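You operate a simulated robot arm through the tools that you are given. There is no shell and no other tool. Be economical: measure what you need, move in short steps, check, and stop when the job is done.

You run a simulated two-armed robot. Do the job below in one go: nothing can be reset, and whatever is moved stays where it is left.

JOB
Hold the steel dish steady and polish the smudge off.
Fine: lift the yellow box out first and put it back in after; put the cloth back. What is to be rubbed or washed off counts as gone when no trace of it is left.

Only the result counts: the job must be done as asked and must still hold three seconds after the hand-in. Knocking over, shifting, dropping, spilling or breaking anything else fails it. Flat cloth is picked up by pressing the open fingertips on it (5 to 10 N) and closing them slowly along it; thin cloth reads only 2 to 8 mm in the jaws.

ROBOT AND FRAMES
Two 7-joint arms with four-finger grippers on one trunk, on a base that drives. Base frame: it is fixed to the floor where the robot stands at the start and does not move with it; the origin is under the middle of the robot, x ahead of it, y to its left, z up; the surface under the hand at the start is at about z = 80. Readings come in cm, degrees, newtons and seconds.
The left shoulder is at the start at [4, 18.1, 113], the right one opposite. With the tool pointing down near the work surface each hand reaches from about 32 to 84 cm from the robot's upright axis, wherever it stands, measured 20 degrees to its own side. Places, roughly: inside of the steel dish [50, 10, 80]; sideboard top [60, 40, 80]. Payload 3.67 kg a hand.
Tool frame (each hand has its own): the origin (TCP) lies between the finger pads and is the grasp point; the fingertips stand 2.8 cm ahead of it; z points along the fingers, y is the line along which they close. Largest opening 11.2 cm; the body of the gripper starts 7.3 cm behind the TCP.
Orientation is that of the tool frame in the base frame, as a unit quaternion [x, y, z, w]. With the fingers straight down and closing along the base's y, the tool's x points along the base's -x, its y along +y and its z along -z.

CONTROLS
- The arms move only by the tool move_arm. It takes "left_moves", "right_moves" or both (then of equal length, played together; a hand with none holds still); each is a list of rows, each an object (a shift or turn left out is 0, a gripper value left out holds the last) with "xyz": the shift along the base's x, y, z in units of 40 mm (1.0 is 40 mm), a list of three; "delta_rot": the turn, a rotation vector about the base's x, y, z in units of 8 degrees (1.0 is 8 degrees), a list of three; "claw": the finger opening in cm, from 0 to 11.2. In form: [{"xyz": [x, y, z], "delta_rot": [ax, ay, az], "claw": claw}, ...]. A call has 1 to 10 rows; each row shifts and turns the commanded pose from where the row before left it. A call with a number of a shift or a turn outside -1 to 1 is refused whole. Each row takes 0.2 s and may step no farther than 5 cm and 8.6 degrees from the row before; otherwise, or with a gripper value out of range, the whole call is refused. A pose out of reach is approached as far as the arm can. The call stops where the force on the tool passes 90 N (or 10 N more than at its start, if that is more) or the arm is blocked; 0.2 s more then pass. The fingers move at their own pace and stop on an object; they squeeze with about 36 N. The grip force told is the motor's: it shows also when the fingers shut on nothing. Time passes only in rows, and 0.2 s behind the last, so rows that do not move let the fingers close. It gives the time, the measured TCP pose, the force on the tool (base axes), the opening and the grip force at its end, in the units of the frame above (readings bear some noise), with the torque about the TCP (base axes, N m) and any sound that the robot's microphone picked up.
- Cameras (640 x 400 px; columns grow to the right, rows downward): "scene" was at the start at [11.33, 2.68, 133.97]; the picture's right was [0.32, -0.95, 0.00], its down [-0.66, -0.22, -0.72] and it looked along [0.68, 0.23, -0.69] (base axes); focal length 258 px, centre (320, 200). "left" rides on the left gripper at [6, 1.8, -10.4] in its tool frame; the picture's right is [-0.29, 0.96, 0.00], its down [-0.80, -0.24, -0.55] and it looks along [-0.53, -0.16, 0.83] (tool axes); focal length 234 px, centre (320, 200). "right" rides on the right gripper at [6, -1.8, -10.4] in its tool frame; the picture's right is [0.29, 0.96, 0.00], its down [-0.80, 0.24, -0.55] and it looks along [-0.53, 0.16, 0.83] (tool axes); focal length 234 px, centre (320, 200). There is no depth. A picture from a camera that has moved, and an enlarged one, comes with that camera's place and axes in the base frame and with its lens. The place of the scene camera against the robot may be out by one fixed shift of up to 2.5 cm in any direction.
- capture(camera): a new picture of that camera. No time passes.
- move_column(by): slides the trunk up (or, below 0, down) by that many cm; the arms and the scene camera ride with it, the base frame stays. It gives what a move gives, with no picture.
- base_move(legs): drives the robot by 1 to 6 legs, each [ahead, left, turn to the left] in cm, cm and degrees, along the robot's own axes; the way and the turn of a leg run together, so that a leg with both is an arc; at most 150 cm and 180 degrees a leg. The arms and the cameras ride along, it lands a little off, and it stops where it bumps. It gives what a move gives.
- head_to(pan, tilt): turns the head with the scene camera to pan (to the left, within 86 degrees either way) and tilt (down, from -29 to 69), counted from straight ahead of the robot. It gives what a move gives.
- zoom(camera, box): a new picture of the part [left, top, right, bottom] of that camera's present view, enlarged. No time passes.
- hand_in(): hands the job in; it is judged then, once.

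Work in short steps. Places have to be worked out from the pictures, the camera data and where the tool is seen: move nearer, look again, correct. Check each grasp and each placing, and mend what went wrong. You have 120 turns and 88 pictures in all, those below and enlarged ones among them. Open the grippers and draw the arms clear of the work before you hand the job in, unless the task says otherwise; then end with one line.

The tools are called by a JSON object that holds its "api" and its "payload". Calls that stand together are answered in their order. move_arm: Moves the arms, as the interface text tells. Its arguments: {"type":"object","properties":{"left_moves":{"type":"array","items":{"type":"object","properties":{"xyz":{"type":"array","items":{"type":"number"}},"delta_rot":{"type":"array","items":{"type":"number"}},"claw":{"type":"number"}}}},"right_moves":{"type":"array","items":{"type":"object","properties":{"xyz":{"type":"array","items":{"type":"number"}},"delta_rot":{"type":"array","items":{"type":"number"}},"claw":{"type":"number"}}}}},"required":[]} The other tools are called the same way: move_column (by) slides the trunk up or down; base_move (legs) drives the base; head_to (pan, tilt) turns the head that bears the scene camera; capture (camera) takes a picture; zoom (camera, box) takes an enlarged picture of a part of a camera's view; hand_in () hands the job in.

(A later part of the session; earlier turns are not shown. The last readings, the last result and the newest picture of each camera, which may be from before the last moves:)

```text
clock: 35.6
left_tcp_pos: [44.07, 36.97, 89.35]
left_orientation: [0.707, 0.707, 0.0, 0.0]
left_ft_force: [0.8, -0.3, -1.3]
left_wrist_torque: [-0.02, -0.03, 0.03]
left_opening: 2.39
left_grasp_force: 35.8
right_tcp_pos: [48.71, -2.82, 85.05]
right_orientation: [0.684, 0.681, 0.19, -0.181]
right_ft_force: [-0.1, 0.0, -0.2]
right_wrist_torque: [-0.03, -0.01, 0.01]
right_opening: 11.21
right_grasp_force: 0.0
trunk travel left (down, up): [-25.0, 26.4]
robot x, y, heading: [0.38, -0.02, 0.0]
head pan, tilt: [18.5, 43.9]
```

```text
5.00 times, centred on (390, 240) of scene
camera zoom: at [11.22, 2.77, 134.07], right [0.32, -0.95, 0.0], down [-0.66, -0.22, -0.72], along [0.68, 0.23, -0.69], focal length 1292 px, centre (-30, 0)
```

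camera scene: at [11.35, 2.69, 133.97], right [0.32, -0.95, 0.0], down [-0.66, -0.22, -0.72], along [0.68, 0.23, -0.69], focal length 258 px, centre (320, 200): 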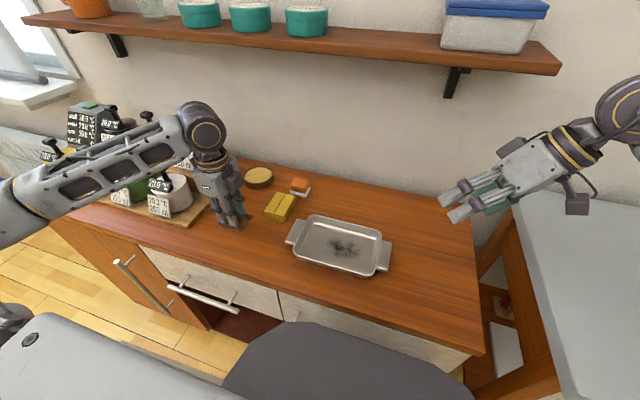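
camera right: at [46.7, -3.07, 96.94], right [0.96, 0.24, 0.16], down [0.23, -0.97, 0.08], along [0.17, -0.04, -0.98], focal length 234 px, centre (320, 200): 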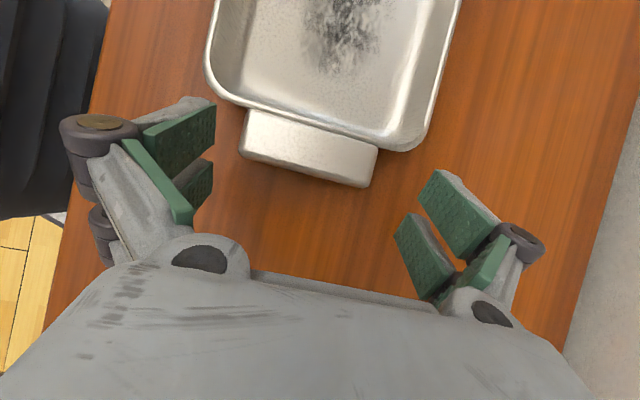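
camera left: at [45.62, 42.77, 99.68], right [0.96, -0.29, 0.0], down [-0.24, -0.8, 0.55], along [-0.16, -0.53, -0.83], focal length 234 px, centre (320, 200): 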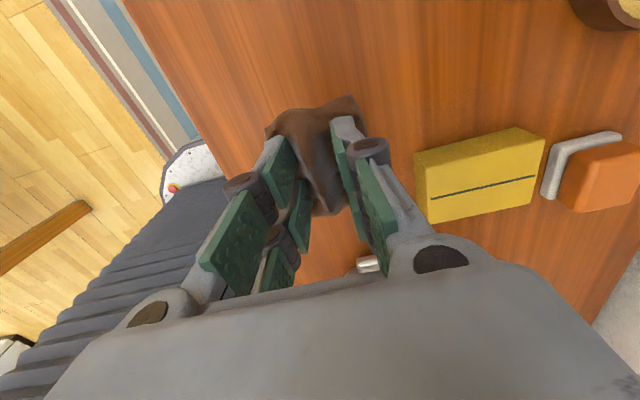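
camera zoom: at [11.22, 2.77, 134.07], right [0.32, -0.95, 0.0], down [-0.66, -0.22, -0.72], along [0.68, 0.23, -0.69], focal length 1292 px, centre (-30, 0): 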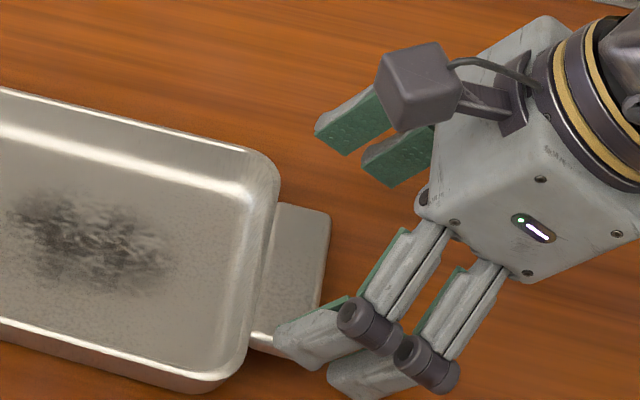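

Alignment looks good. I'll descend the rest: +0.8 cm in y and −1.8 cm in z.

{"api": "move_arm", "payload": {"right_moves": [{"xyz": [-0.04, 0.1, -0.2]}, {"xyz": [0, 0.1, -0.2]}, {}]}}

{"api": "zoom", "payload": {"camera": "scene", "box": [330, 200, 450, 280]}}

{"api": "capture", "payload": {"camera": "right"}}

```text
clock: 36.4
left_tcp_pos: [43.94, 37.07, 89.32]
left_orientation: [0.707, 0.707, -0.001, 0.002]
left_ft_force: [-0.7, 0.5, -0.8]
left_wrist_torque: [0.0, 0.02, -0.01]
left_opening: 2.4
left_grasp_force: 36.5
right_tcp_pos: [49.17, -2.62, 84.14]
right_orientation: [0.685, 0.681, 0.192, -0.172]
right_ft_force: [-0.4, 0.4, 0.3]
right_wrist_torque: [0.01, 0.01, 0.02]
right_opening: 11.17
right_grasp_force: 0.0
trunk travel left (down, up): [-25.0, 26.4]
robot x, y, heading: [0.32, 0.01, -0.1]
head pan, tilt: [18.5, 43.9]
```

```text
5.00 times, centred on (390, 240) of scene
camera zoom: at [11.13, 2.93, 134.06], right [0.32, -0.95, 0.0], down [-0.66, -0.22, -0.72], along [0.68, 0.23, -0.69], focal length 1292 px, centre (-30, 0)
```

zoom: 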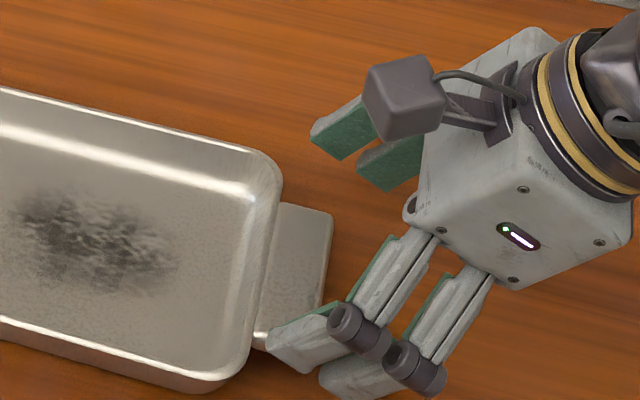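

```text
55 pictures are left
camera right: at [46.97, -2.68, 95.87], right [0.96, 0.24, 0.17], down [0.22, -0.97, 0.09], along [0.19, -0.05, -0.98], focal length 234 px, centre (320, 200)
```

right: 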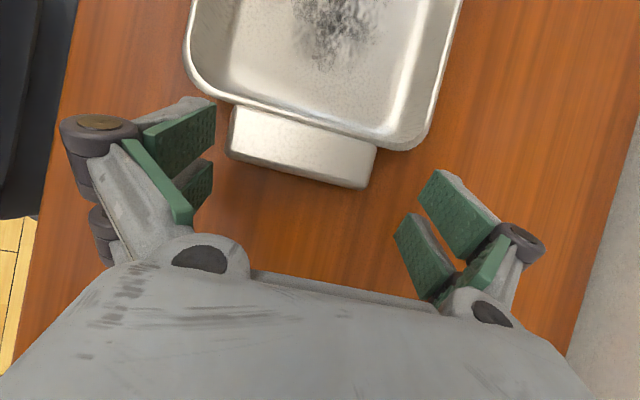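

The right hand drifted 1 cm in x with no tool force, and the scene camera shifted slightly. The arm may be pressing on something, so I'll look at the right arm.

{"api": "head_to", "payload": {"pan": -30, "tilt": 40}}

{"api": "capture", "payload": {"camera": "scene"}}

```text
clock: 37.6
left_tcp_pos: [43.82, 37.16, 89.26]
left_orientation: [0.707, 0.707, 0.0, 0.003]
left_ft_force: [0.5, 0.1, 0.7]
left_wrist_torque: [0.01, 0.01, 0.05]
left_opening: 2.38
left_grasp_force: 36.0
right_tcp_pos: [49.04, -2.54, 83.89]
right_orientation: [0.685, 0.68, 0.194, -0.172]
right_ft_force: [-0.2, -0.1, 0.5]
right_wrist_torque: [-0.04, 0.01, 0.01]
right_opening: 11.21
right_grasp_force: 0.0
trunk travel left (down, up): [-25.0, 26.4]
robot x, y, heading: [0.27, 0.13, -0.1]
head pan, tilt: [-30.0, 40.0]
```

```text
54 pictures are left
camera scene: at [10.65, -3.84, 134.61], right [-0.5, -0.87, 0.0], down [-0.56, 0.32, -0.77], along [0.67, -0.38, -0.64], focal length 258 px, centre (320, 200)
```

scene: 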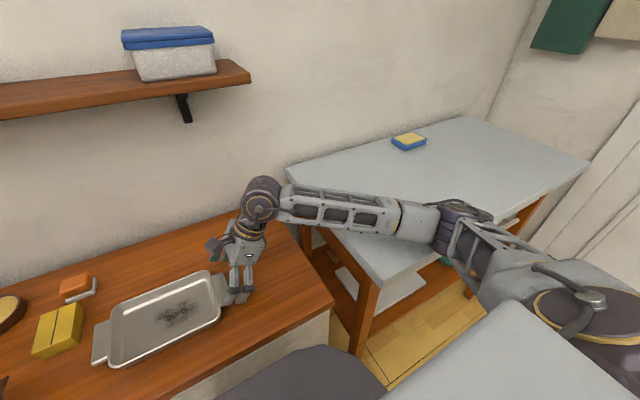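

The right elbow is leaning on the grey table. I'll back the right hand off along its axis, then raise the trunk so the elbow clears.

{"api": "move_arm", "payload": {"right_moves": [{"xyz": [0, -0.3, 0.5]}, {"xyz": [0, -0.3, 0.5]}, {"xyz": [0, -0.4, 0.5]}, {}]}}

{"api": "move_column", "payload": {"by": 14}}

{"api": "capture", "payload": {"camera": "scene"}}

```text
clock: 38.6
left_tcp_pos: [43.98, 37.08, 89.16]
left_orientation: [0.707, 0.707, 0.0, 0.0]
left_ft_force: [0.3, 0.1, -1.1]
left_wrist_torque: [-0.01, 0.01, -0.01]
left_opening: 2.36
left_grasp_force: 36.2
right_tcp_pos: [47.98, -5.65, 89.02]
right_orientation: [0.68, 0.682, 0.188, -0.19]
right_ft_force: [-0.3, 0.5, 0.3]
right_wrist_torque: [0.01, -0.01, 0.01]
right_opening: 11.18
right_grasp_force: 0.0
trunk travel left (down, up): [-25.0, 26.4]
robot x, y, heading: [0.18, -0.33, 0.1]
head pan, tilt: [-30.0, 40.0]
```

```text
clock: 40.2
left_tcp_pos: [44.04, 37.03, 103.1]
left_orientation: [0.708, 0.707, 0.0, 0.0]
left_ft_force: [-0.2, 0.5, 0.5]
left_wrist_torque: [-0.01, 0.03, 0.0]
left_opening: 2.39
left_grasp_force: 36.2
right_tcp_pos: [47.93, -5.66, 102.88]
right_orientation: [0.681, 0.682, 0.187, -0.19]
right_ft_force: [0.0, 0.2, 0.2]
right_wrist_torque: [-0.02, -0.04, 0.02]
right_opening: 11.19
right_grasp_force: 0.1
trunk travel left (down, up): [-39.0, 12.4]
robot x, y, heading: [0.37, 0.14, 0.1]
head pan, tilt: [-30.0, 40.0]
```

```text
53 pictures are left
camera scene: at [10.91, -4.19, 148.45], right [-0.5, -0.87, 0.0], down [-0.56, 0.32, -0.77], along [0.66, -0.38, -0.64], focal length 258 px, centre (320, 200)
```

scene: 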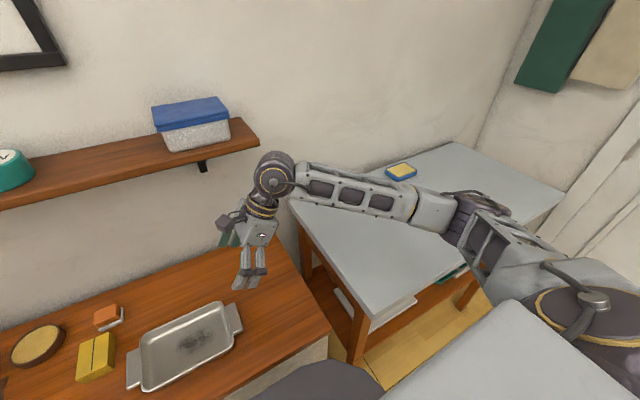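

The trunk is up 14 cm and the grey table looks undisturbed. I'll bring the right hand back to its pre-grasp pose and check the elbow.

{"api": "move_arm", "payload": {"right_moves": [{"xyz": [0, 0, -0.8]}, {"xyz": [0, 0.0, -0.8]}, {"xyz": [0, 0.0, -0.8]}, {"xyz": [0.03, 0.05, -0.8]}, {}]}}

{"api": "capture", "payload": {"camera": "scene"}}

{"api": "capture", "payload": {"camera": "right"}}

```text
clock: 41.4
left_tcp_pos: [44.01, 37.11, 103.25]
left_orientation: [0.707, 0.707, 0.0, 0.0]
left_ft_force: [0.3, -0.5, -0.4]
left_wrist_torque: [-0.01, -0.03, 0.04]
left_opening: 2.39
left_grasp_force: 35.3
right_tcp_pos: [48.25, -5.52, 90.32]
right_orientation: [0.681, 0.682, 0.188, -0.189]
right_ft_force: [0.6, -0.4, -0.6]
right_wrist_torque: [-0.02, 0.0, 0.01]
right_opening: 11.21
right_grasp_force: 0.1
trunk travel left (down, up): [-39.0, 12.4]
robot x, y, heading: [-0.44, -0.06, -0.1]
head pan, tilt: [-30.0, 40.0]
```

```text
52 pictures are left
camera scene: at [10.88, -4.18, 148.46], right [-0.5, -0.87, 0.0], down [-0.56, 0.32, -0.77], along [0.66, -0.38, -0.64], focal length 258 px, centre (320, 200)
```

scene: 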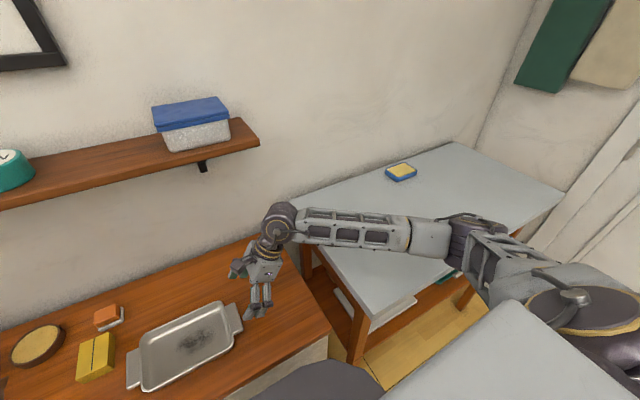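

```text
51 pictures are left
camera right: at [46.31, -5.74, 102.15], right [0.96, 0.25, 0.15], down [0.24, -0.97, 0.07], along [0.16, -0.03, -0.99], focal length 234 px, centre (320, 200)
```

right: 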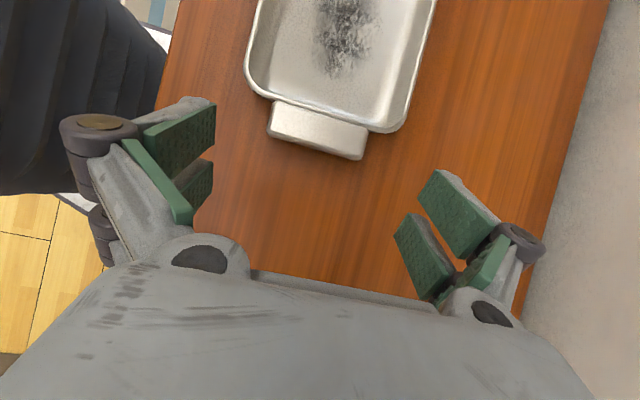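

The dish hasn't moved. I'll descend again, watching for drift.

{"api": "move_arm", "payload": {"right_moves": [{"xyz": [0.02, 0.25, -0.45]}, {"xyz": [0, 0.25, -0.45]}, {"xyz": [0, 0.2, -0.4]}, {}]}}

```text
clock: 42.4
left_tcp_pos: [43.96, 36.9, 103.23]
left_orientation: [0.707, 0.707, 0.0, 0.001]
left_ft_force: [0.5, 0.1, -0.8]
left_wrist_torque: [0.03, -0.01, 0.02]
left_opening: 2.37
left_grasp_force: 35.7
right_tcp_pos: [48.07, -2.64, 84.77]
right_orientation: [0.68, 0.682, 0.188, -0.189]
right_ft_force: [0.1, 0.6, 0.1]
right_wrist_torque: [0.03, -0.02, 0.01]
right_opening: 11.2
right_grasp_force: 0.1
trunk travel left (down, up): [-39.0, 12.4]
robot x, y, heading: [0.39, -0.03, 0.2]
head pan, tilt: [-30.0, 40.0]
```

There's no drift now, so I'll finish the descent and look.

{"api": "move_arm", "payload": {"right_moves": [{"xyz": [0.02, 0.1, -0.2]}, {"xyz": [0, 0.08, -0.15]}, {}]}}

{"api": "capture", "payload": {"camera": "right"}}

{"api": "zoom", "payload": {"camera": "scene", "box": [120, 230, 360, 390]}}

```text
clock: 43.2
left_tcp_pos: [44.0, 37.04, 103.13]
left_orientation: [0.707, 0.707, 0.0, 0.0]
left_ft_force: [-0.2, 0.5, -1.0]
left_wrist_torque: [-0.01, 0.0, -0.03]
left_opening: 2.38
left_grasp_force: 36.0
right_tcp_pos: [48.15, -1.96, 83.46]
right_orientation: [0.681, 0.682, 0.188, -0.189]
right_ft_force: [0.6, -1.2, 0.2]
right_wrist_torque: [-0.03, 0.01, -0.02]
right_opening: 11.21
right_grasp_force: 0.1
trunk travel left (down, up): [-39.0, 12.4]
robot x, y, heading: [-0.08, -0.02, -0.0]
head pan, tilt: [-30.0, 40.0]
```

```text
50 pictures are left
camera right: at [46.3, -2.29, 95.38], right [0.96, 0.25, 0.15], down [0.24, -0.97, 0.07], along [0.16, -0.03, -0.99], focal length 234 px, centre (320, 200)
```

right: 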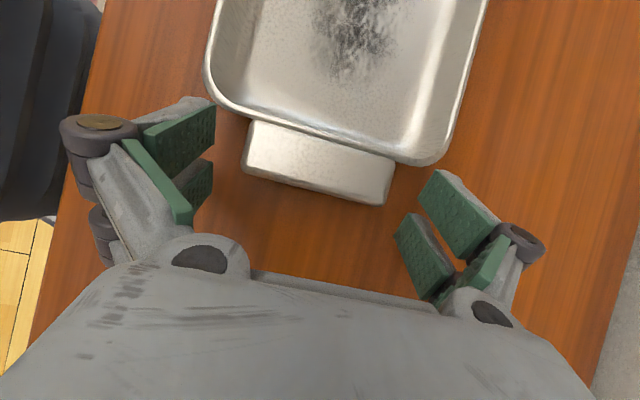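

```text
2.50 times, centred on (240, 310) of scene
camera zoom: at [10.9, -4.2, 148.46], right [-0.5, -0.87, 0.0], down [-0.56, 0.32, -0.77], along [0.66, -0.38, -0.64], focal length 646 px, centre (520, -75)
```

zoom: 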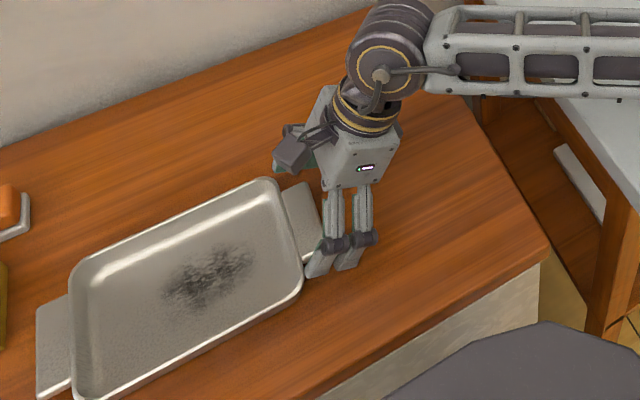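

The fingers straddle the handle on both sides. I'll drop 0.2 cm and close slowly.

{"api": "move_arm", "payload": {"right_moves": [{"xyz": [0, 0, -0.06], "claw": 10.5}, {"claw": 10}, {"claw": 9.5}, {"claw": 9}, {"claw": 8.6}, {}]}}

{"api": "capture", "payload": {"camera": "right"}}

```text
clock: 44.6
left_tcp_pos: [44.15, 37.02, 103.08]
left_orientation: [0.707, 0.707, 0.001, 0.0]
left_ft_force: [0.6, 0.7, -1.5]
left_wrist_torque: [0.01, 0.05, 0.0]
left_opening: 2.37
left_grasp_force: 35.7
right_tcp_pos: [48.12, -2.1, 82.97]
right_orientation: [0.681, 0.683, 0.186, -0.19]
right_ft_force: [-0.2, 0.1, 0.1]
right_wrist_torque: [-0.01, 0.0, 0.02]
right_opening: 8.63
right_grasp_force: 0.0
trunk travel left (down, up): [-39.0, 12.4]
robot x, y, heading: [0.13, 0.11, -0.3]
head pan, tilt: [-30.0, 40.0]
```

```text
48 pictures are left
camera right: at [46.34, -2.36, 94.94], right [0.96, 0.25, 0.14], down [0.24, -0.97, 0.07], along [0.16, -0.03, -0.99], focal length 234 px, centre (320, 200)
```

right: 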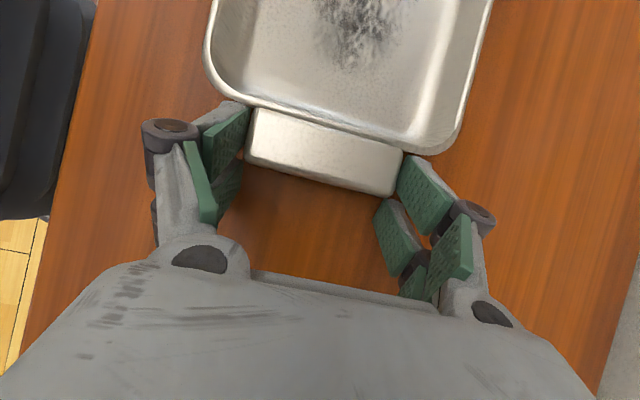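

The pads sit symmetrically beside the handle. I'll close onto it.

{"api": "move_arm", "payload": {"right_moves": [{"claw": 8.4}, {"claw": 8.2}, {"claw": 8.0}, {"claw": 7.8}, {"claw": 7.6}, {"claw": 7.4}, {"claw": 7}]}}

{"api": "capture", "payload": {"camera": "right"}}

```text
clock: 46.2
left_tcp_pos: [43.94, 37.02, 103.21]
left_orientation: [0.707, 0.707, -0.001, 0.0]
left_ft_force: [-0.1, -0.2, -0.4]
left_wrist_torque: [-0.01, -0.01, 0.01]
left_opening: 2.35
left_grasp_force: 36.0
right_tcp_pos: [48.23, -2.03, 83.1]
right_orientation: [0.68, 0.683, 0.188, -0.19]
right_ft_force: [-0.5, -0.1, -0.3]
right_wrist_torque: [-0.17, 0.03, 0.0]
right_opening: 8.34
right_grasp_force: 36.1
trunk travel left (down, up): [-39.0, 12.4]
robot x, y, heading: [-0.07, 0.4, -0.4]
head pan, tilt: [-30.0, 40.0]
```

```text
47 pictures are left
camera right: at [46.36, -2.32, 95.1], right [0.96, 0.25, 0.15], down [0.24, -0.97, 0.07], along [0.16, -0.03, -0.99], focal length 234 px, centre (320, 200)
```

right: 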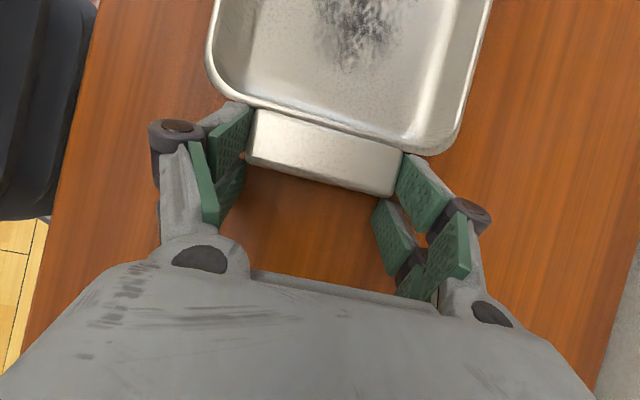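

The dish handle is firmly held (8.34 cm, 36 N). I'll point the head back at the dish and bring the cloth over it.

{"api": "head_to", "payload": {"pan": 12, "tilt": 50}}

{"api": "move_arm", "payload": {"left_moves": [{"xyz": [0.15, -0.8, 0]}, {"xyz": [0.15, -0.8, 0]}, {"xyz": [0.15, -0.8, 0]}, {"xyz": [0.15, -0.8, 0]}, {"xyz": [0.15, -0.8, 0]}, {"xyz": [0.15, -0.8, -0.3]}, {"xyz": [0, -0.7, -0.4]}, {"xyz": [0, -0.7, -0.4]}, {}]}}

{"api": "capture", "payload": {"camera": "scene"}}

{"api": "capture", "payload": {"camera": "left"}}

```text
clock: 47.3
left_tcp_pos: [44.05, 36.97, 103.17]
left_orientation: [0.707, 0.707, 0.0, 0.0]
left_ft_force: [-0.7, 0.1, 0.0]
left_wrist_torque: [0.0, 0.01, 0.0]
left_opening: 2.38
left_grasp_force: 36.0
right_tcp_pos: [48.2, -2.04, 83.15]
right_orientation: [0.681, 0.682, 0.188, -0.188]
right_ft_force: [0.5, 0.4, 0.1]
right_wrist_torque: [-0.14, -0.03, -0.02]
right_opening: 8.34
right_grasp_force: 36.4
trunk travel left (down, up): [-39.0, 12.4]
robot x, y, heading: [0.06, -0.07, 0.1]
head pan, tilt: [12.0, 50.0]
```

```text
clock: 49.3
left_tcp_pos: [47.63, 12.33, 98.57]
left_orientation: [0.707, 0.707, 0.0, -0.001]
left_ft_force: [0.2, -0.2, -0.1]
left_wrist_torque: [0.01, 0.01, -0.01]
left_opening: 2.36
left_grasp_force: 36.2
right_tcp_pos: [48.08, -2.01, 83.17]
right_orientation: [0.681, 0.682, 0.188, -0.189]
right_ft_force: [0.3, 0.1, 0.1]
right_wrist_torque: [-0.15, -0.02, 0.01]
right_opening: 8.32
right_grasp_force: 36.1
trunk travel left (down, up): [-39.0, 12.4]
robot x, y, heading: [0.07, -0.05, 0.1]
head pan, tilt: [12.0, 50.0]
```

```text
46 pictures are left
camera scene: at [11.05, 1.73, 147.04], right [0.21, -0.98, 0.0], down [-0.75, -0.16, -0.64], along [0.63, 0.13, -0.77], focal length 258 px, centre (320, 200)
```

scene: 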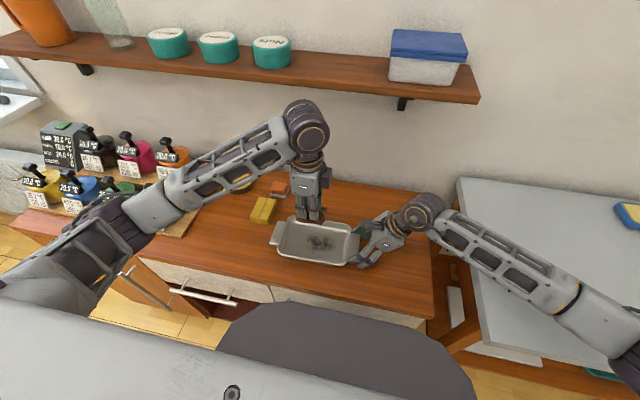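

```text
45 pictures are left
camera left: at [49.18, 18.14, 109.06], right [0.96, -0.29, 0.0], down [-0.24, -0.8, 0.55], along [-0.16, -0.53, -0.83], focal length 234 px, centre (320, 200)
```

left: 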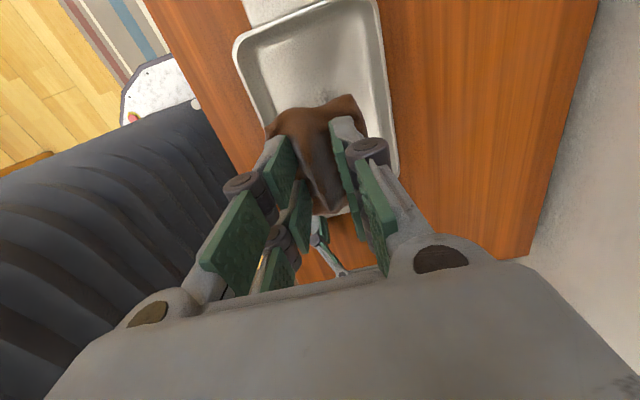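

Both arms are clear. I'll lower the cloth to just above the dish floor.

{"api": "move_arm", "payload": {"left_moves": [{"xyz": [0, -0.1, -0.8]}, {"xyz": [0, -0.1, -0.8]}, {"xyz": [0, -0.1, -0.8]}, {"xyz": [0, 0, -0.7]}, {"xyz": [0, 0, -0.3]}, {}]}}

{"api": "zoom", "payload": {"camera": "scene", "box": [220, 120, 460, 280]}}

```text
clock: 50.7
left_tcp_pos: [47.64, 11.05, 85.19]
left_orientation: [0.707, 0.707, -0.001, 0.001]
left_ft_force: [0.4, 0.1, 0.0]
left_wrist_torque: [-0.04, 0.02, 0.0]
left_opening: 2.38
left_grasp_force: 36.3
right_tcp_pos: [48.26, -2.06, 83.1]
right_orientation: [0.681, 0.682, 0.187, -0.19]
right_ft_force: [0.0, 0.9, 0.1]
right_wrist_torque: [-0.17, 0.0, 0.05]
right_opening: 8.34
right_grasp_force: 35.8
trunk travel left (down, up): [-39.0, 12.4]
robot x, y, heading: [-0.2, -0.28, -0.2]
head pan, tilt: [12.0, 50.0]
```

```text
2.50 times, centred on (340, 200) of scene
camera zoom: at [11.09, 1.65, 147.04], right [0.21, -0.98, 0.0], down [-0.75, -0.16, -0.64], along [0.63, 0.13, -0.77], focal length 646 px, centre (270, 200)
```

zoom: 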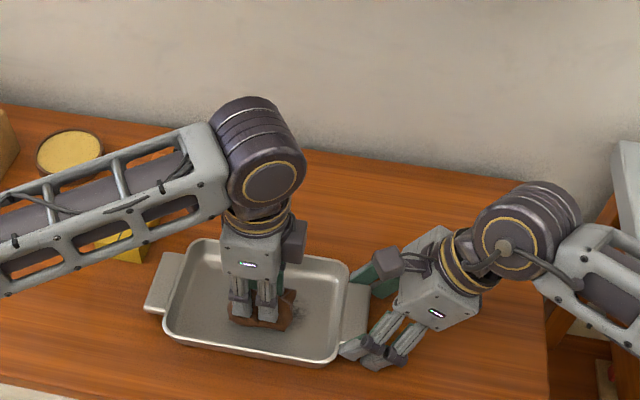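

Now I'll press down in small steps to contact.

{"api": "move_arm", "payload": {"left_moves": [{"xyz": [0, 0, -0.15]}, {"xyz": [0, 0, -0.08]}, {}]}}

{"api": "move_arm", "payload": {"left_moves": [{"xyz": [0, 0, -0.06]}, {}]}}

```text
clock: 51.5
left_tcp_pos: [47.59, 10.93, 84.33]
left_orientation: [0.707, 0.707, 0.0, 0.0]
left_ft_force: [0.2, -0.1, -0.5]
left_wrist_torque: [0.04, 0.01, 0.0]
left_opening: 2.34
left_grasp_force: 36.4
right_tcp_pos: [48.16, -2.03, 83.22]
right_orientation: [0.68, 0.683, 0.186, -0.19]
right_ft_force: [-0.3, 0.1, -1.2]
right_wrist_torque: [-0.25, -0.01, 0.0]
right_opening: 8.36
right_grasp_force: 35.8
trunk travel left (down, up): [-39.0, 12.4]
robot x, y, heading: [0.2, 0.04, 0.1]
head pan, tilt: [12.0, 50.0]
```

```text
clock: 52.1
left_tcp_pos: [47.56, 11.1, 84.19]
left_orientation: [0.708, 0.707, 0.0, 0.002]
left_ft_force: [-2.0, -0.7, 16.6]
left_wrist_torque: [0.06, 0.07, 0.0]
left_opening: 2.35
left_grasp_force: 36.0
right_tcp_pos: [48.13, -2.09, 83.22]
right_orientation: [0.68, 0.683, 0.187, -0.19]
right_ft_force: [3.5, 3.2, -8.5]
right_wrist_torque: [-0.34, -0.57, -0.49]
right_opening: 8.34
right_grasp_force: 35.9
trunk travel left (down, up): [-39.0, 12.4]
robot x, y, heading: [-0.35, 0.17, 0.1]
head pan, tilt: [12.0, 50.0]
```

Contact is 16 N with the dish held. I'll make wiping strokes over the smudge along y.

{"api": "move_arm", "payload": {"left_moves": [{"xyz": [0, -0.35, 0]}, {"xyz": [0, -0.35, 0]}, {"xyz": [0, -0.3, 0]}, {"xyz": [0, 0.35, 0]}, {"xyz": [0, 0.35, 0]}, {"xyz": [0, 0.35, 0]}, {"xyz": [0, 0.35, 0]}, {"xyz": [0, -0.35, 0]}, {"xyz": [0, -0.05, 0]}]}}

{"api": "capture", "payload": {"camera": "right"}}

{"api": "zoom", "payload": {"camera": "scene", "box": [220, 180, 400, 300]}}

```text
clock: 54.1
left_tcp_pos: [47.63, 11.25, 84.14]
left_orientation: [0.706, 0.708, 0.002, 0.0]
left_ft_force: [1.3, 16.1, 37.0]
left_wrist_torque: [0.39, -0.04, 0.0]
left_opening: 2.36
left_grasp_force: 36.1
right_tcp_pos: [48.14, -2.24, 83.23]
right_orientation: [0.682, 0.682, 0.187, -0.186]
right_ft_force: [-3.6, -16.5, -9.9]
right_wrist_torque: [-1.11, 0.2, 0.63]
right_opening: 8.35
right_grasp_force: 36.2
trunk travel left (down, up): [-39.0, 12.4]
robot x, y, heading: [0.14, 0.07, -0.1]
head pan, tilt: [12.0, 50.0]
```

```text
43 pictures are left
camera right: at [46.27, -2.52, 95.11], right [0.96, 0.25, 0.15], down [0.24, -0.97, 0.07], along [0.16, -0.03, -0.99], focal length 234 px, centre (320, 200)
```

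right: 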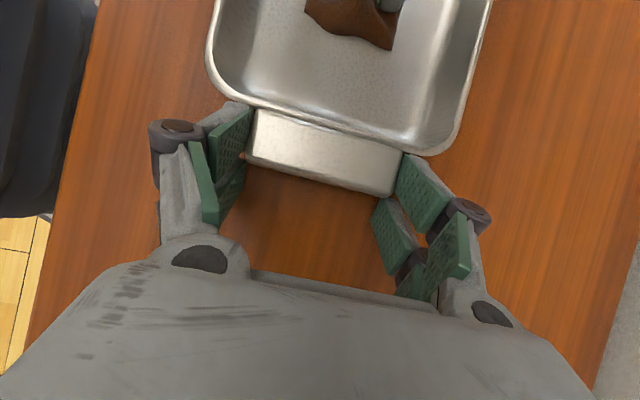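

```text
3.33 times, centred on (310, 240) of scene
camera zoom: at [10.8, 1.65, 147.07], right [0.21, -0.98, 0.0], down [-0.75, -0.16, -0.64], along [0.63, 0.13, -0.76], focal length 862 px, centre (353, 67)
```

zoom: 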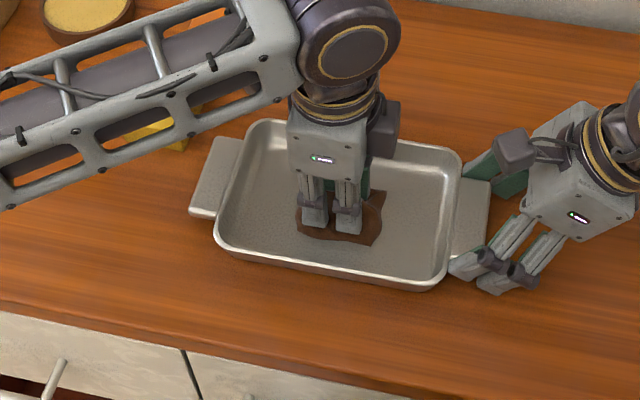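

The visible part is already clean. Force is a little high, so I'll ease slightly and stroke at x≈45.6 and x≈49.6.

{"api": "move_arm", "payload": {"left_moves": [{"xyz": [-0.4, 0.2, 0.035]}, {"xyz": [0, -0.4, 0]}, {"xyz": [0, -0.4, 0]}, {"xyz": [0, -0.4, 0]}, {"xyz": [0.4, 0, 0]}, {"xyz": [0.4, 0, 0]}, {"xyz": [0, 0.4, 0]}, {"xyz": [0, 0.4, 0]}, {"xyz": [0, 0.4, 0]}, {"xyz": [0, 0.2, 0]}]}}

{"api": "move_arm", "payload": {"left_moves": [{"xyz": [-0.4, 0.0, 0]}, {"xyz": [-0.4, 0, 0]}, {"xyz": [0, -0.4, 0]}, {"xyz": [0, -0.4, 0]}, {"xyz": [0, -0.4, 0]}, {"xyz": [0.4, 0.1, 0]}, {"xyz": [0, 0.4, 0]}, {"xyz": [0, 0.4, 0]}, {"xyz": [0, 0.3, 0]}]}}

```text
clock: 56.3
left_tcp_pos: [49.17, 12.59, 84.24]
left_orientation: [0.707, 0.707, 0.001, 0.0]
left_ft_force: [2.4, -4.1, 10.2]
left_wrist_torque: [-0.47, -0.09, 0.05]
left_opening: 2.34
left_grasp_force: 36.3
right_tcp_pos: [48.08, -1.85, 83.34]
right_orientation: [0.68, 0.683, 0.187, -0.19]
right_ft_force: [-4.3, 7.5, -1.9]
right_wrist_torque: [0.85, 0.64, 0.57]
right_opening: 8.33
right_grasp_force: 35.9
trunk travel left (down, up): [-39.0, 12.4]
robot x, y, heading: [-0.06, 0.1, -0.0]
head pan, tilt: [12.0, 50.0]
```

```text
clock: 58.3
left_tcp_pos: [47.46, 12.59, 84.26]
left_orientation: [0.707, 0.707, 0.0, -0.001]
left_ft_force: [-0.6, 0.0, -0.2]
left_wrist_torque: [0.0, 0.0, -0.02]
left_opening: 2.35
left_grasp_force: 35.4
right_tcp_pos: [48.34, -2.08, 83.2]
right_orientation: [0.681, 0.682, 0.189, -0.189]
right_ft_force: [3.0, -3.1, 10.6]
right_wrist_torque: [0.15, -0.25, -0.18]
right_opening: 8.34
right_grasp_force: 36.3
trunk travel left (down, up): [-39.0, 12.4]
robot x, y, heading: [0.17, -0.15, 0.2]
head pan, tilt: [12.0, 50.0]
```

I'll lift the cloth aside and inspect the dish.

{"api": "move_arm", "payload": {"left_moves": [{"xyz": [0, 0, 0.7]}, {"xyz": [0, 0, 0.8]}, {"xyz": [0, 0.3, 0.8]}, {"xyz": [0, 0.8, 0.2]}, {"xyz": [0, 0.8, 0]}, {"xyz": [0, 0.8, 0]}, {}]}}

{"api": "zoom", "payload": {"camera": "scene", "box": [250, 200, 400, 290]}}

{"api": "zoom", "payload": {"camera": "left", "box": [160, 0, 480, 200]}}

```text
clock: 59.9
left_tcp_pos: [47.69, 23.23, 94.21]
left_orientation: [0.707, 0.707, 0.0, 0.0]
left_ft_force: [0.4, -0.4, 0.3]
left_wrist_torque: [0.0, -0.01, 0.01]
left_opening: 2.34
left_grasp_force: 35.7
right_tcp_pos: [48.22, -2.0, 83.22]
right_orientation: [0.681, 0.682, 0.188, -0.19]
right_ft_force: [3.7, 0.1, 13.2]
right_wrist_torque: [0.42, -0.36, -0.3]
right_opening: 8.34
right_grasp_force: 36.1
trunk travel left (down, up): [-39.0, 12.4]
robot x, y, heading: [-0.04, -0.08, -0.2]
head pan, tilt: [12.0, 50.0]
```

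```text
4.27 times, centred on (325, 245) of scene
camera zoom: at [11.02, 1.59, 147.04], right [0.21, -0.98, 0.0], down [-0.75, -0.16, -0.64], along [0.63, 0.13, -0.77], focal length 1103 px, centre (299, 8)
```

zoom: 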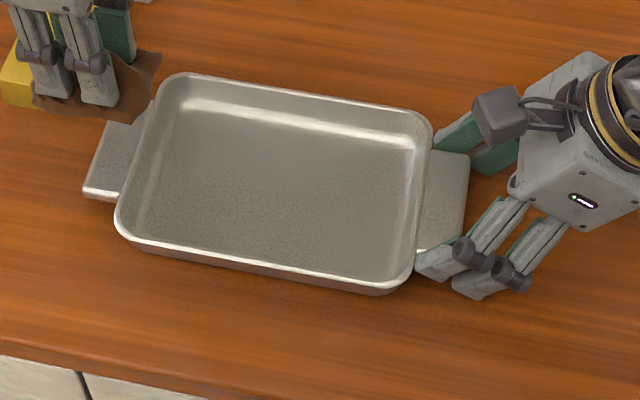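

```text
2.00 times, centred on (320, 100) of left
camera zoom: at [49.29, 29.1, 104.62], right [0.96, -0.29, 0.0], down [-0.24, -0.8, 0.55], along [-0.16, -0.53, -0.83], focal length 468 px, centre (320, 400)
```

zoom: 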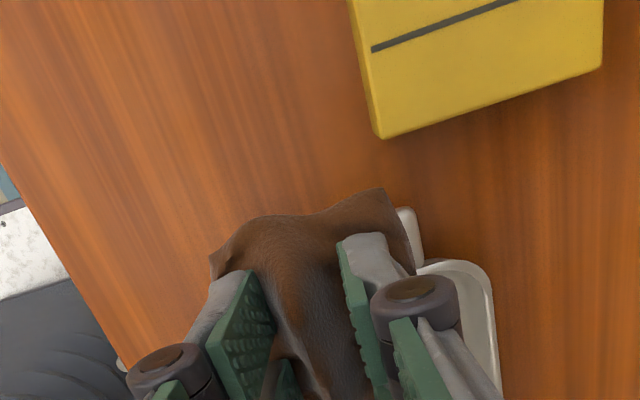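

The dish looks clean. I'll check for faint traces from the right camera and a stronger enlargement.

{"api": "zoom", "payload": {"camera": "right", "box": [200, 0, 500, 180]}}

{"api": "zoom", "payload": {"camera": "scene", "box": [285, 218, 350, 262]}}

```text
2.13 times, centred on (350, 90) of right
camera zoom: at [46.31, -2.33, 95.17], right [0.96, 0.25, 0.15], down [0.24, -0.97, 0.06], along [0.16, -0.03, -0.99], focal length 500 px, centre (256, 435)
```

zoom: 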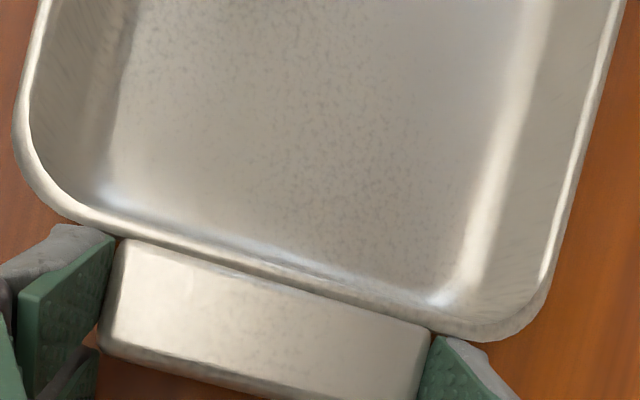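

```text
9.09 times, centred on (318, 240) of scene
camera zoom: at [11.02, 1.59, 147.04], right [0.21, -0.98, 0.0], down [-0.75, -0.16, -0.64], along [0.63, 0.13, -0.77], focal length 2350 px, centre (343, -164)
```

zoom: 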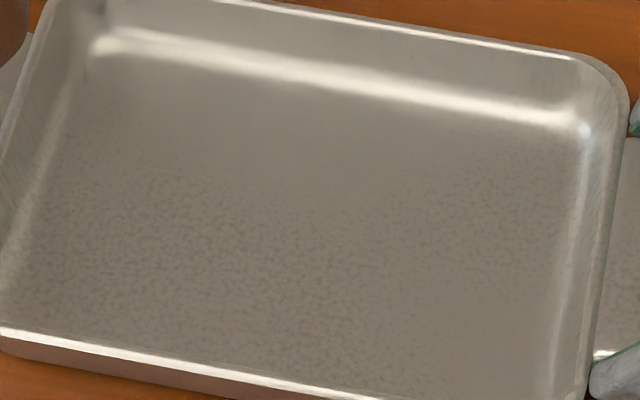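

Only the steel's own texture remains. For safety I'll make one more pass at moderate pressure.

{"api": "move_arm", "payload": {"left_moves": [{"xyz": [0, -0.8, 0]}, {"xyz": [0, -0.8, 0]}, {"xyz": [0, -0.8, -0.2]}, {"xyz": [0, -0.3, -0.8]}, {"xyz": [0, 0, -0.8]}, {"xyz": [0, 0, -0.7]}, {"xyz": [0, 0, -0.03]}, {}]}}

```text
clock: 61.7
left_tcp_pos: [47.52, 12.63, 84.11]
left_orientation: [0.707, 0.707, 0.0, 0.001]
left_ft_force: [-2.6, 0.2, 13.9]
left_wrist_torque: [0.26, 0.12, -0.01]
left_opening: 2.34
left_grasp_force: 36.1
right_tcp_pos: [48.02, -2.06, 83.34]
right_orientation: [0.681, 0.682, 0.187, -0.189]
right_ft_force: [4.6, 4.3, 8.6]
right_wrist_torque: [0.37, 0.05, -0.43]
right_opening: 8.37
right_grasp_force: 36.6
trunk travel left (down, up): [-39.0, 12.4]
robot x, y, heading: [0.04, -0.04, 0.2]
head pan, tilt: [12.0, 50.0]
```

{"api": "move_arm", "payload": {"left_moves": [{"xyz": [-0.3, 0, 0]}, {"xyz": [-0.3, 0, 0]}, {"xyz": [0, -0.5, 0]}, {"xyz": [0, -0.5, 0]}, {"xyz": [0, -0.4, 0]}, {"xyz": [0.3, 0, 0]}, {"xyz": [0, 0.5, 0]}, {"xyz": [0, 0.5, 0]}, {"xyz": [0, 0.4, 0]}, {"xyz": [0.3, 0, 0]}]}}

{"api": "move_arm", "payload": {"left_moves": [{"xyz": [0, -0.5, 0]}, {"xyz": [0, -0.5, 0]}, {"xyz": [0, -0.4, 0]}, {"xyz": [0.3, 0, 0]}, {"xyz": [0, 0.5, 0]}, {"xyz": [0, 0.5, 0]}, {"xyz": [0, 0.4, 0]}, {"xyz": [-0.3, 0, 0]}, {"xyz": [-0.3, 0, 0]}]}}

```text
clock: 63.9
left_tcp_pos: [47.33, 12.62, 84.11]
left_orientation: [0.707, 0.707, 0.001, 0.0]
left_ft_force: [-15.8, -0.8, 36.1]
left_wrist_torque: [-0.47, 0.42, -0.14]
left_opening: 2.35
left_grasp_force: 36.5
right_tcp_pos: [48.14, -2.08, 83.17]
right_orientation: [0.68, 0.683, 0.188, -0.189]
right_ft_force: [8.9, 6.2, -5.1]
right_wrist_torque: [0.55, 0.35, -0.84]
right_opening: 8.36
right_grasp_force: 35.9
trunk travel left (down, up): [-39.0, 12.4]
robot x, y, heading: [-0.09, -0.09, -0.0]
head pan, tilt: [12.0, 50.0]
```

```text
clock: 65.9
left_tcp_pos: [46.38, 12.7, 84.12]
left_orientation: [0.706, 0.708, 0.001, 0.0]
left_ft_force: [9.1, 1.8, 18.7]
left_wrist_torque: [-0.12, -0.26, 0.08]
left_opening: 2.34
left_grasp_force: 36.1
right_tcp_pos: [48.02, -2.1, 83.24]
right_orientation: [0.68, 0.683, 0.187, -0.19]
right_ft_force: [-6.1, -1.7, 3.3]
right_wrist_torque: [0.73, 0.11, 0.45]
right_opening: 8.35
right_grasp_force: 36.3
trunk travel left (down, up): [-39.0, 12.4]
robot x, y, heading: [-0.01, 0.09, -0.1]
head pan, tilt: [12.0, 50.0]
```

Strokes are done. I'll lift and carry the cloth back to its spot at (44, 36.9).

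{"api": "move_arm", "payload": {"left_moves": [{"xyz": [0, 0, 0.7]}, {"xyz": [0, 0, 0.8]}, {"xyz": [0, 0.3, 0.8]}, {"xyz": [-0.1, 0.9, 0]}, {"xyz": [-0.1, 0.95, 0]}, {"xyz": [-0.1, 0.95, 0]}, {"xyz": [-0.1, 0.95, 0]}, {"xyz": [-0.1, 0.95, 0]}, {"xyz": [-0.1, 0.95, 0]}, {}]}}

{"api": "zoom", "payload": {"camera": "scene", "box": [250, 200, 400, 290]}}

{"api": "capture", "payload": {"camera": "scene"}}

```text
clock: 68.1
left_tcp_pos: [43.67, 36.39, 93.47]
left_orientation: [0.707, 0.707, -0.001, 0.0]
left_ft_force: [0.4, 0.0, -0.3]
left_wrist_torque: [0.0, 0.02, -0.01]
left_opening: 2.34
left_grasp_force: 36.8
right_tcp_pos: [48.11, -2.06, 83.31]
right_orientation: [0.68, 0.682, 0.188, -0.19]
right_ft_force: [1.6, -0.1, 10.8]
right_wrist_torque: [0.27, -0.12, -0.17]
right_opening: 8.34
right_grasp_force: 35.9
trunk travel left (down, up): [-39.0, 12.4]
robot x, y, heading: [0.62, 0.01, 0.2]
head pan, tilt: [12.0, 50.0]
```

```text
4.27 times, centred on (325, 245) of scene
camera zoom: at [11.02, 1.61, 147.04], right [0.21, -0.98, 0.0], down [-0.75, -0.16, -0.64], along [0.63, 0.13, -0.77], focal length 1103 px, centre (299, 8)
```

zoom: 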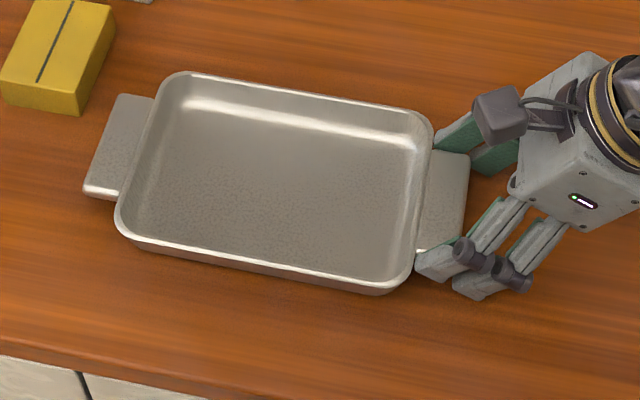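

```text
36 pictures are left
camera scene: at [11.02, 1.61, 147.04], right [0.21, -0.98, 0.0], down [-0.75, -0.16, -0.64], along [0.63, 0.13, -0.77], focal length 258 px, centre (320, 200)
```

scene: 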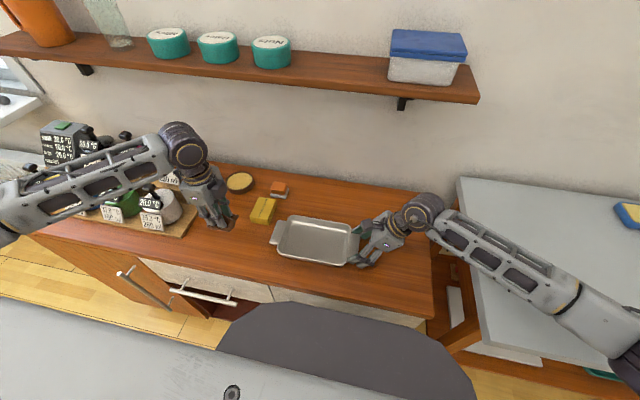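

The dish is clean. I'll lower the cloth to the table at (44, 36.9) to a TCP height of about 83.5.

{"api": "move_arm", "payload": {"left_moves": [{"xyz": [0.08, 0.12, -0.7]}, {"xyz": [0, 0, -0.8]}, {"xyz": [0, 0, -0.7]}, {"xyz": [0, 0, -0.2]}, {}]}}

```text
clock: 69.3
left_tcp_pos: [44.42, 36.81, 83.71]
left_orientation: [0.707, 0.707, 0.0, 0.001]
left_ft_force: [-1.6, 0.2, 1.8]
left_wrist_torque: [0.04, -0.03, 0.03]
left_opening: 2.34
left_grasp_force: 35.9
right_tcp_pos: [48.03, -2.11, 83.19]
right_orientation: [0.681, 0.682, 0.188, -0.189]
right_ft_force: [1.2, -0.3, 9.8]
right_wrist_torque: [0.28, 0.0, -0.09]
right_opening: 8.34
right_grasp_force: 36.4
trunk travel left (down, up): [-39.0, 12.4]
robot x, y, heading: [-0.06, 0.08, 0.1]
head pan, tilt: [12.0, 50.0]
```

Light contact. I'll open slowly and rise.

{"api": "move_arm", "payload": {"left_moves": [{"xyz": [-0.08, 0, -0.03]}, {"claw": 3}, {"claw": 4}, {"claw": 5}, {"claw": 5.5}, {"xyz": [0, 0, 0.4]}, {"xyz": [0, 0, 0.8]}, {"xyz": [0, 0, 0.8]}, {"xyz": [0, 0, 0.8]}, {}]}}

{"api": "capture", "payload": {"camera": "left"}}

{"api": "zoom", "payload": {"camera": "scene", "box": [150, 150, 350, 280]}}

```text
clock: 71.5
left_tcp_pos: [43.93, 36.82, 94.68]
left_orientation: [0.707, 0.707, 0.0, 0.0]
left_ft_force: [0.4, -0.1, 0.4]
left_wrist_torque: [-0.02, -0.02, -0.01]
left_opening: 5.52
left_grasp_force: 0.1
right_tcp_pos: [48.15, -2.1, 83.23]
right_orientation: [0.681, 0.683, 0.187, -0.189]
right_ft_force: [-1.4, 0.1, 10.7]
right_wrist_torque: [0.28, 0.11, 0.01]
right_opening: 8.33
right_grasp_force: 36.1
trunk travel left (down, up): [-39.0, 12.4]
robot x, y, heading: [0.29, -0.07, -0.1]
head pan, tilt: [12.0, 50.0]
```

```text
35 pictures are left
camera left: at [45.57, 42.63, 105.23], right [0.96, -0.29, 0.0], down [-0.24, -0.8, 0.55], along [-0.16, -0.53, -0.83], focal length 234 px, centre (320, 200)
```

left: 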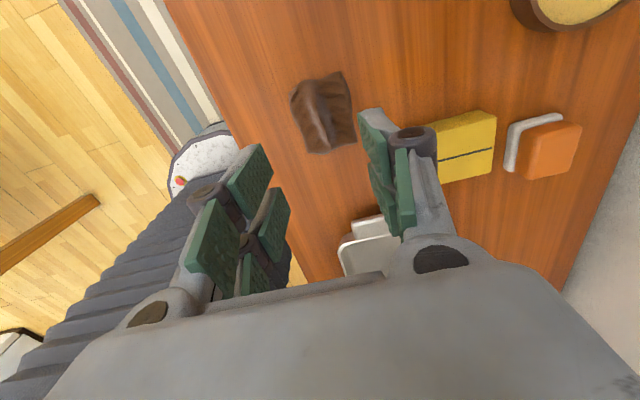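

```text
3.08 times, centred on (250, 215) of scene
camera zoom: at [10.97, 1.67, 147.04], right [0.21, -0.98, 0.0], down [-0.75, -0.16, -0.64], along [0.63, 0.13, -0.77], focal length 795 px, centre (535, 154)
```

zoom: 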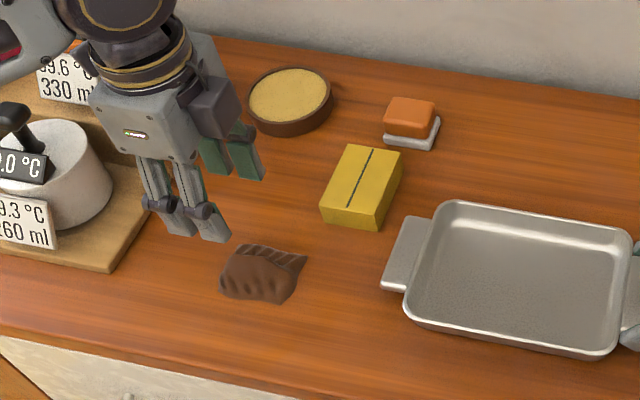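

The cloth is back in place. I'll release the dish handle, withdrawing along the tool axis, while the left tool turns back to yaw 0.

{"api": "move_arm", "payload": {"right_moves": [{"xyz": [0, 0, 0.03]}, {"claw": 9}, {"claw": 10}, {"claw": 11}, {}, {"xyz": [0, -0.3, 0.5]}, {"xyz": [0, -0.3, 0.5]}, {"xyz": [0, -0.3, 0.5]}, {"xyz": [0, -0.3, 0.5]}, {"xyz": [0, -0.3, 0.5]}], "left_moves": [{}, {}, {}, {}, {"delta_rot": [0, 0, 0.9375]}, {"delta_rot": [0, 0, 0.9375]}, {"delta_rot": [0, 0, 0.9375]}, {"delta_rot": [0, 0, 0.9375]}, {"delta_rot": [0, 0, 0.9375]}, {"delta_rot": [0, 0, 0.9375]}]}}

{"api": "move_arm", "payload": {"right_moves": [{"xyz": [0, -0.5, 0.2]}, {"xyz": [0, -0.5, 0.2]}, {"xyz": [0, -0.5, 0]}, {}, {}, {}, {}, {}, {}, {}], "left_moves": [{"delta_rot": [0, 0, 0.9375]}, {"delta_rot": [0, 0, 0.9375]}, {"delta_rot": [0, 0, 0.9375]}, {"delta_rot": [0, 0, 0.9375]}, {"delta_rot": [0, 0, 0.9375]}, {"delta_rot": [0, 0, 0.9375], "claw": 8.5}, {"xyz": [0.95, -0.5, 0]}, {"xyz": [0.95, -0.5, 0]}, {"xyz": [0.95, -0.7, 0]}, {}]}}

{"api": "capture", "payload": {"camera": "left"}}

{"api": "capture", "payload": {"camera": "scene"}}

```text
clock: 73.7
left_tcp_pos: [44.06, 36.79, 94.69]
left_orientation: [0.382, 0.924, 0.0, 0.0]
left_ft_force: [-1.2, 0.6, 0.0]
left_wrist_torque: [-0.02, 0.02, -0.01]
left_opening: 5.52
left_grasp_force: 0.1
right_tcp_pos: [48.37, -8.09, 93.43]
right_orientation: [0.681, 0.682, 0.188, -0.189]
right_ft_force: [0.3, 0.4, -0.8]
right_wrist_torque: [-0.01, 0.0, -0.01]
right_opening: 11.01
right_grasp_force: 0.0
trunk travel left (down, up): [-39.0, 12.4]
robot x, y, heading: [-0.5, -0.37, 0.1]
head pan, tilt: [12.0, 50.0]
```

```text
clock: 75.9
left_tcp_pos: [55.41, 30.31, 94.57]
left_orientation: [0.0, 1.0, 0.0, 0.0]
left_ft_force: [0.0, 0.1, 0.4]
left_wrist_torque: [-0.03, -0.03, 0.04]
left_opening: 8.48
left_grasp_force: 0.1
right_tcp_pos: [48.08, -14.0, 95.08]
right_orientation: [0.681, 0.683, 0.187, -0.189]
right_ft_force: [0.4, -0.1, 0.3]
right_wrist_torque: [-0.01, -0.01, 0.03]
right_opening: 11.02
right_grasp_force: 0.1
trunk travel left (down, up): [-39.0, 12.4]
robot x, y, heading: [-0.14, 0.08, 0.1]
head pan, tilt: [12.0, 50.0]
```

```text
33 pictures are left
camera left: at [49.3, 31.88, 105.03], right [0.29, 0.96, 0.0], down [0.8, -0.24, 0.55], along [0.53, -0.16, -0.83], focal length 234 px, centre (320, 200)
```

left: 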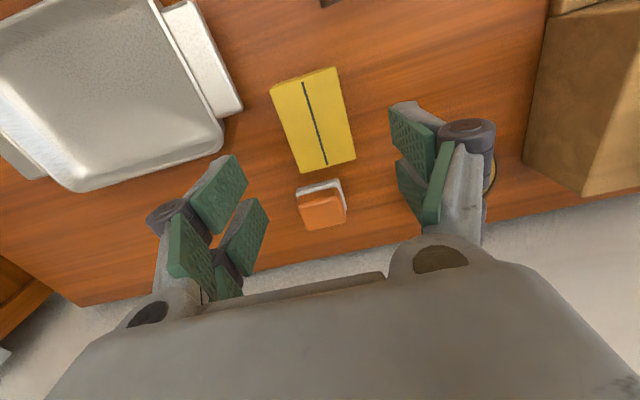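

```text
32 pictures are left
camera scene: at [10.99, 1.74, 147.04], right [0.21, -0.98, 0.0], down [-0.75, -0.16, -0.64], along [0.63, 0.13, -0.77], focal length 258 px, centre (320, 200)
```

scene: 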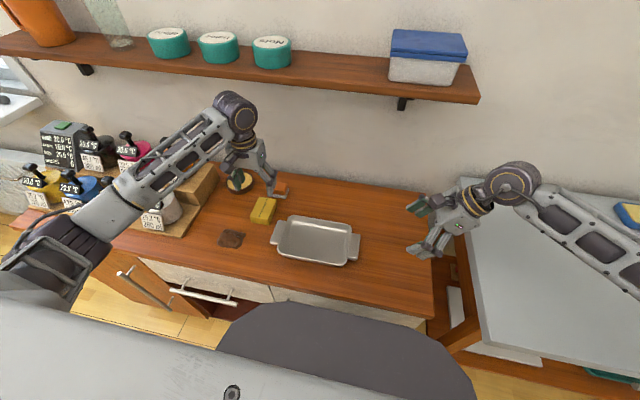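

I'm above the box. I'll lower around it and grip.

{"api": "move_arm", "payload": {"left_moves": [{"xyz": [0.03, -0.05, -0.8]}, {"xyz": [0, 0, -0.8]}, {"xyz": [0, 0, -0.7]}, {"xyz": [0, 0, -0.35]}, {}, {"claw": 7}, {"claw": 5}, {"claw": 4.5}, {}]}}

```text
clock: 77.9
left_tcp_pos: [55.73, 29.98, 84.08]
left_orientation: [0.001, 1.0, 0.0, 0.0]
left_ft_force: [-0.2, -1.3, 0.6]
left_wrist_torque: [-0.07, -0.08, 0.01]
left_opening: 5.96
left_grasp_force: 35.9
right_tcp_pos: [48.16, -14.15, 95.0]
right_orientation: [0.681, 0.683, 0.187, -0.189]
right_ft_force: [0.4, -0.4, 0.0]
right_wrist_torque: [0.01, 0.02, -0.03]
right_opening: 11.0
right_grasp_force: 0.1
trunk travel left (down, up): [-39.0, 12.4]
robot x, y, heading: [-0.02, 0.1, -0.4]
head pan, tilt: [12.0, 50.0]
```

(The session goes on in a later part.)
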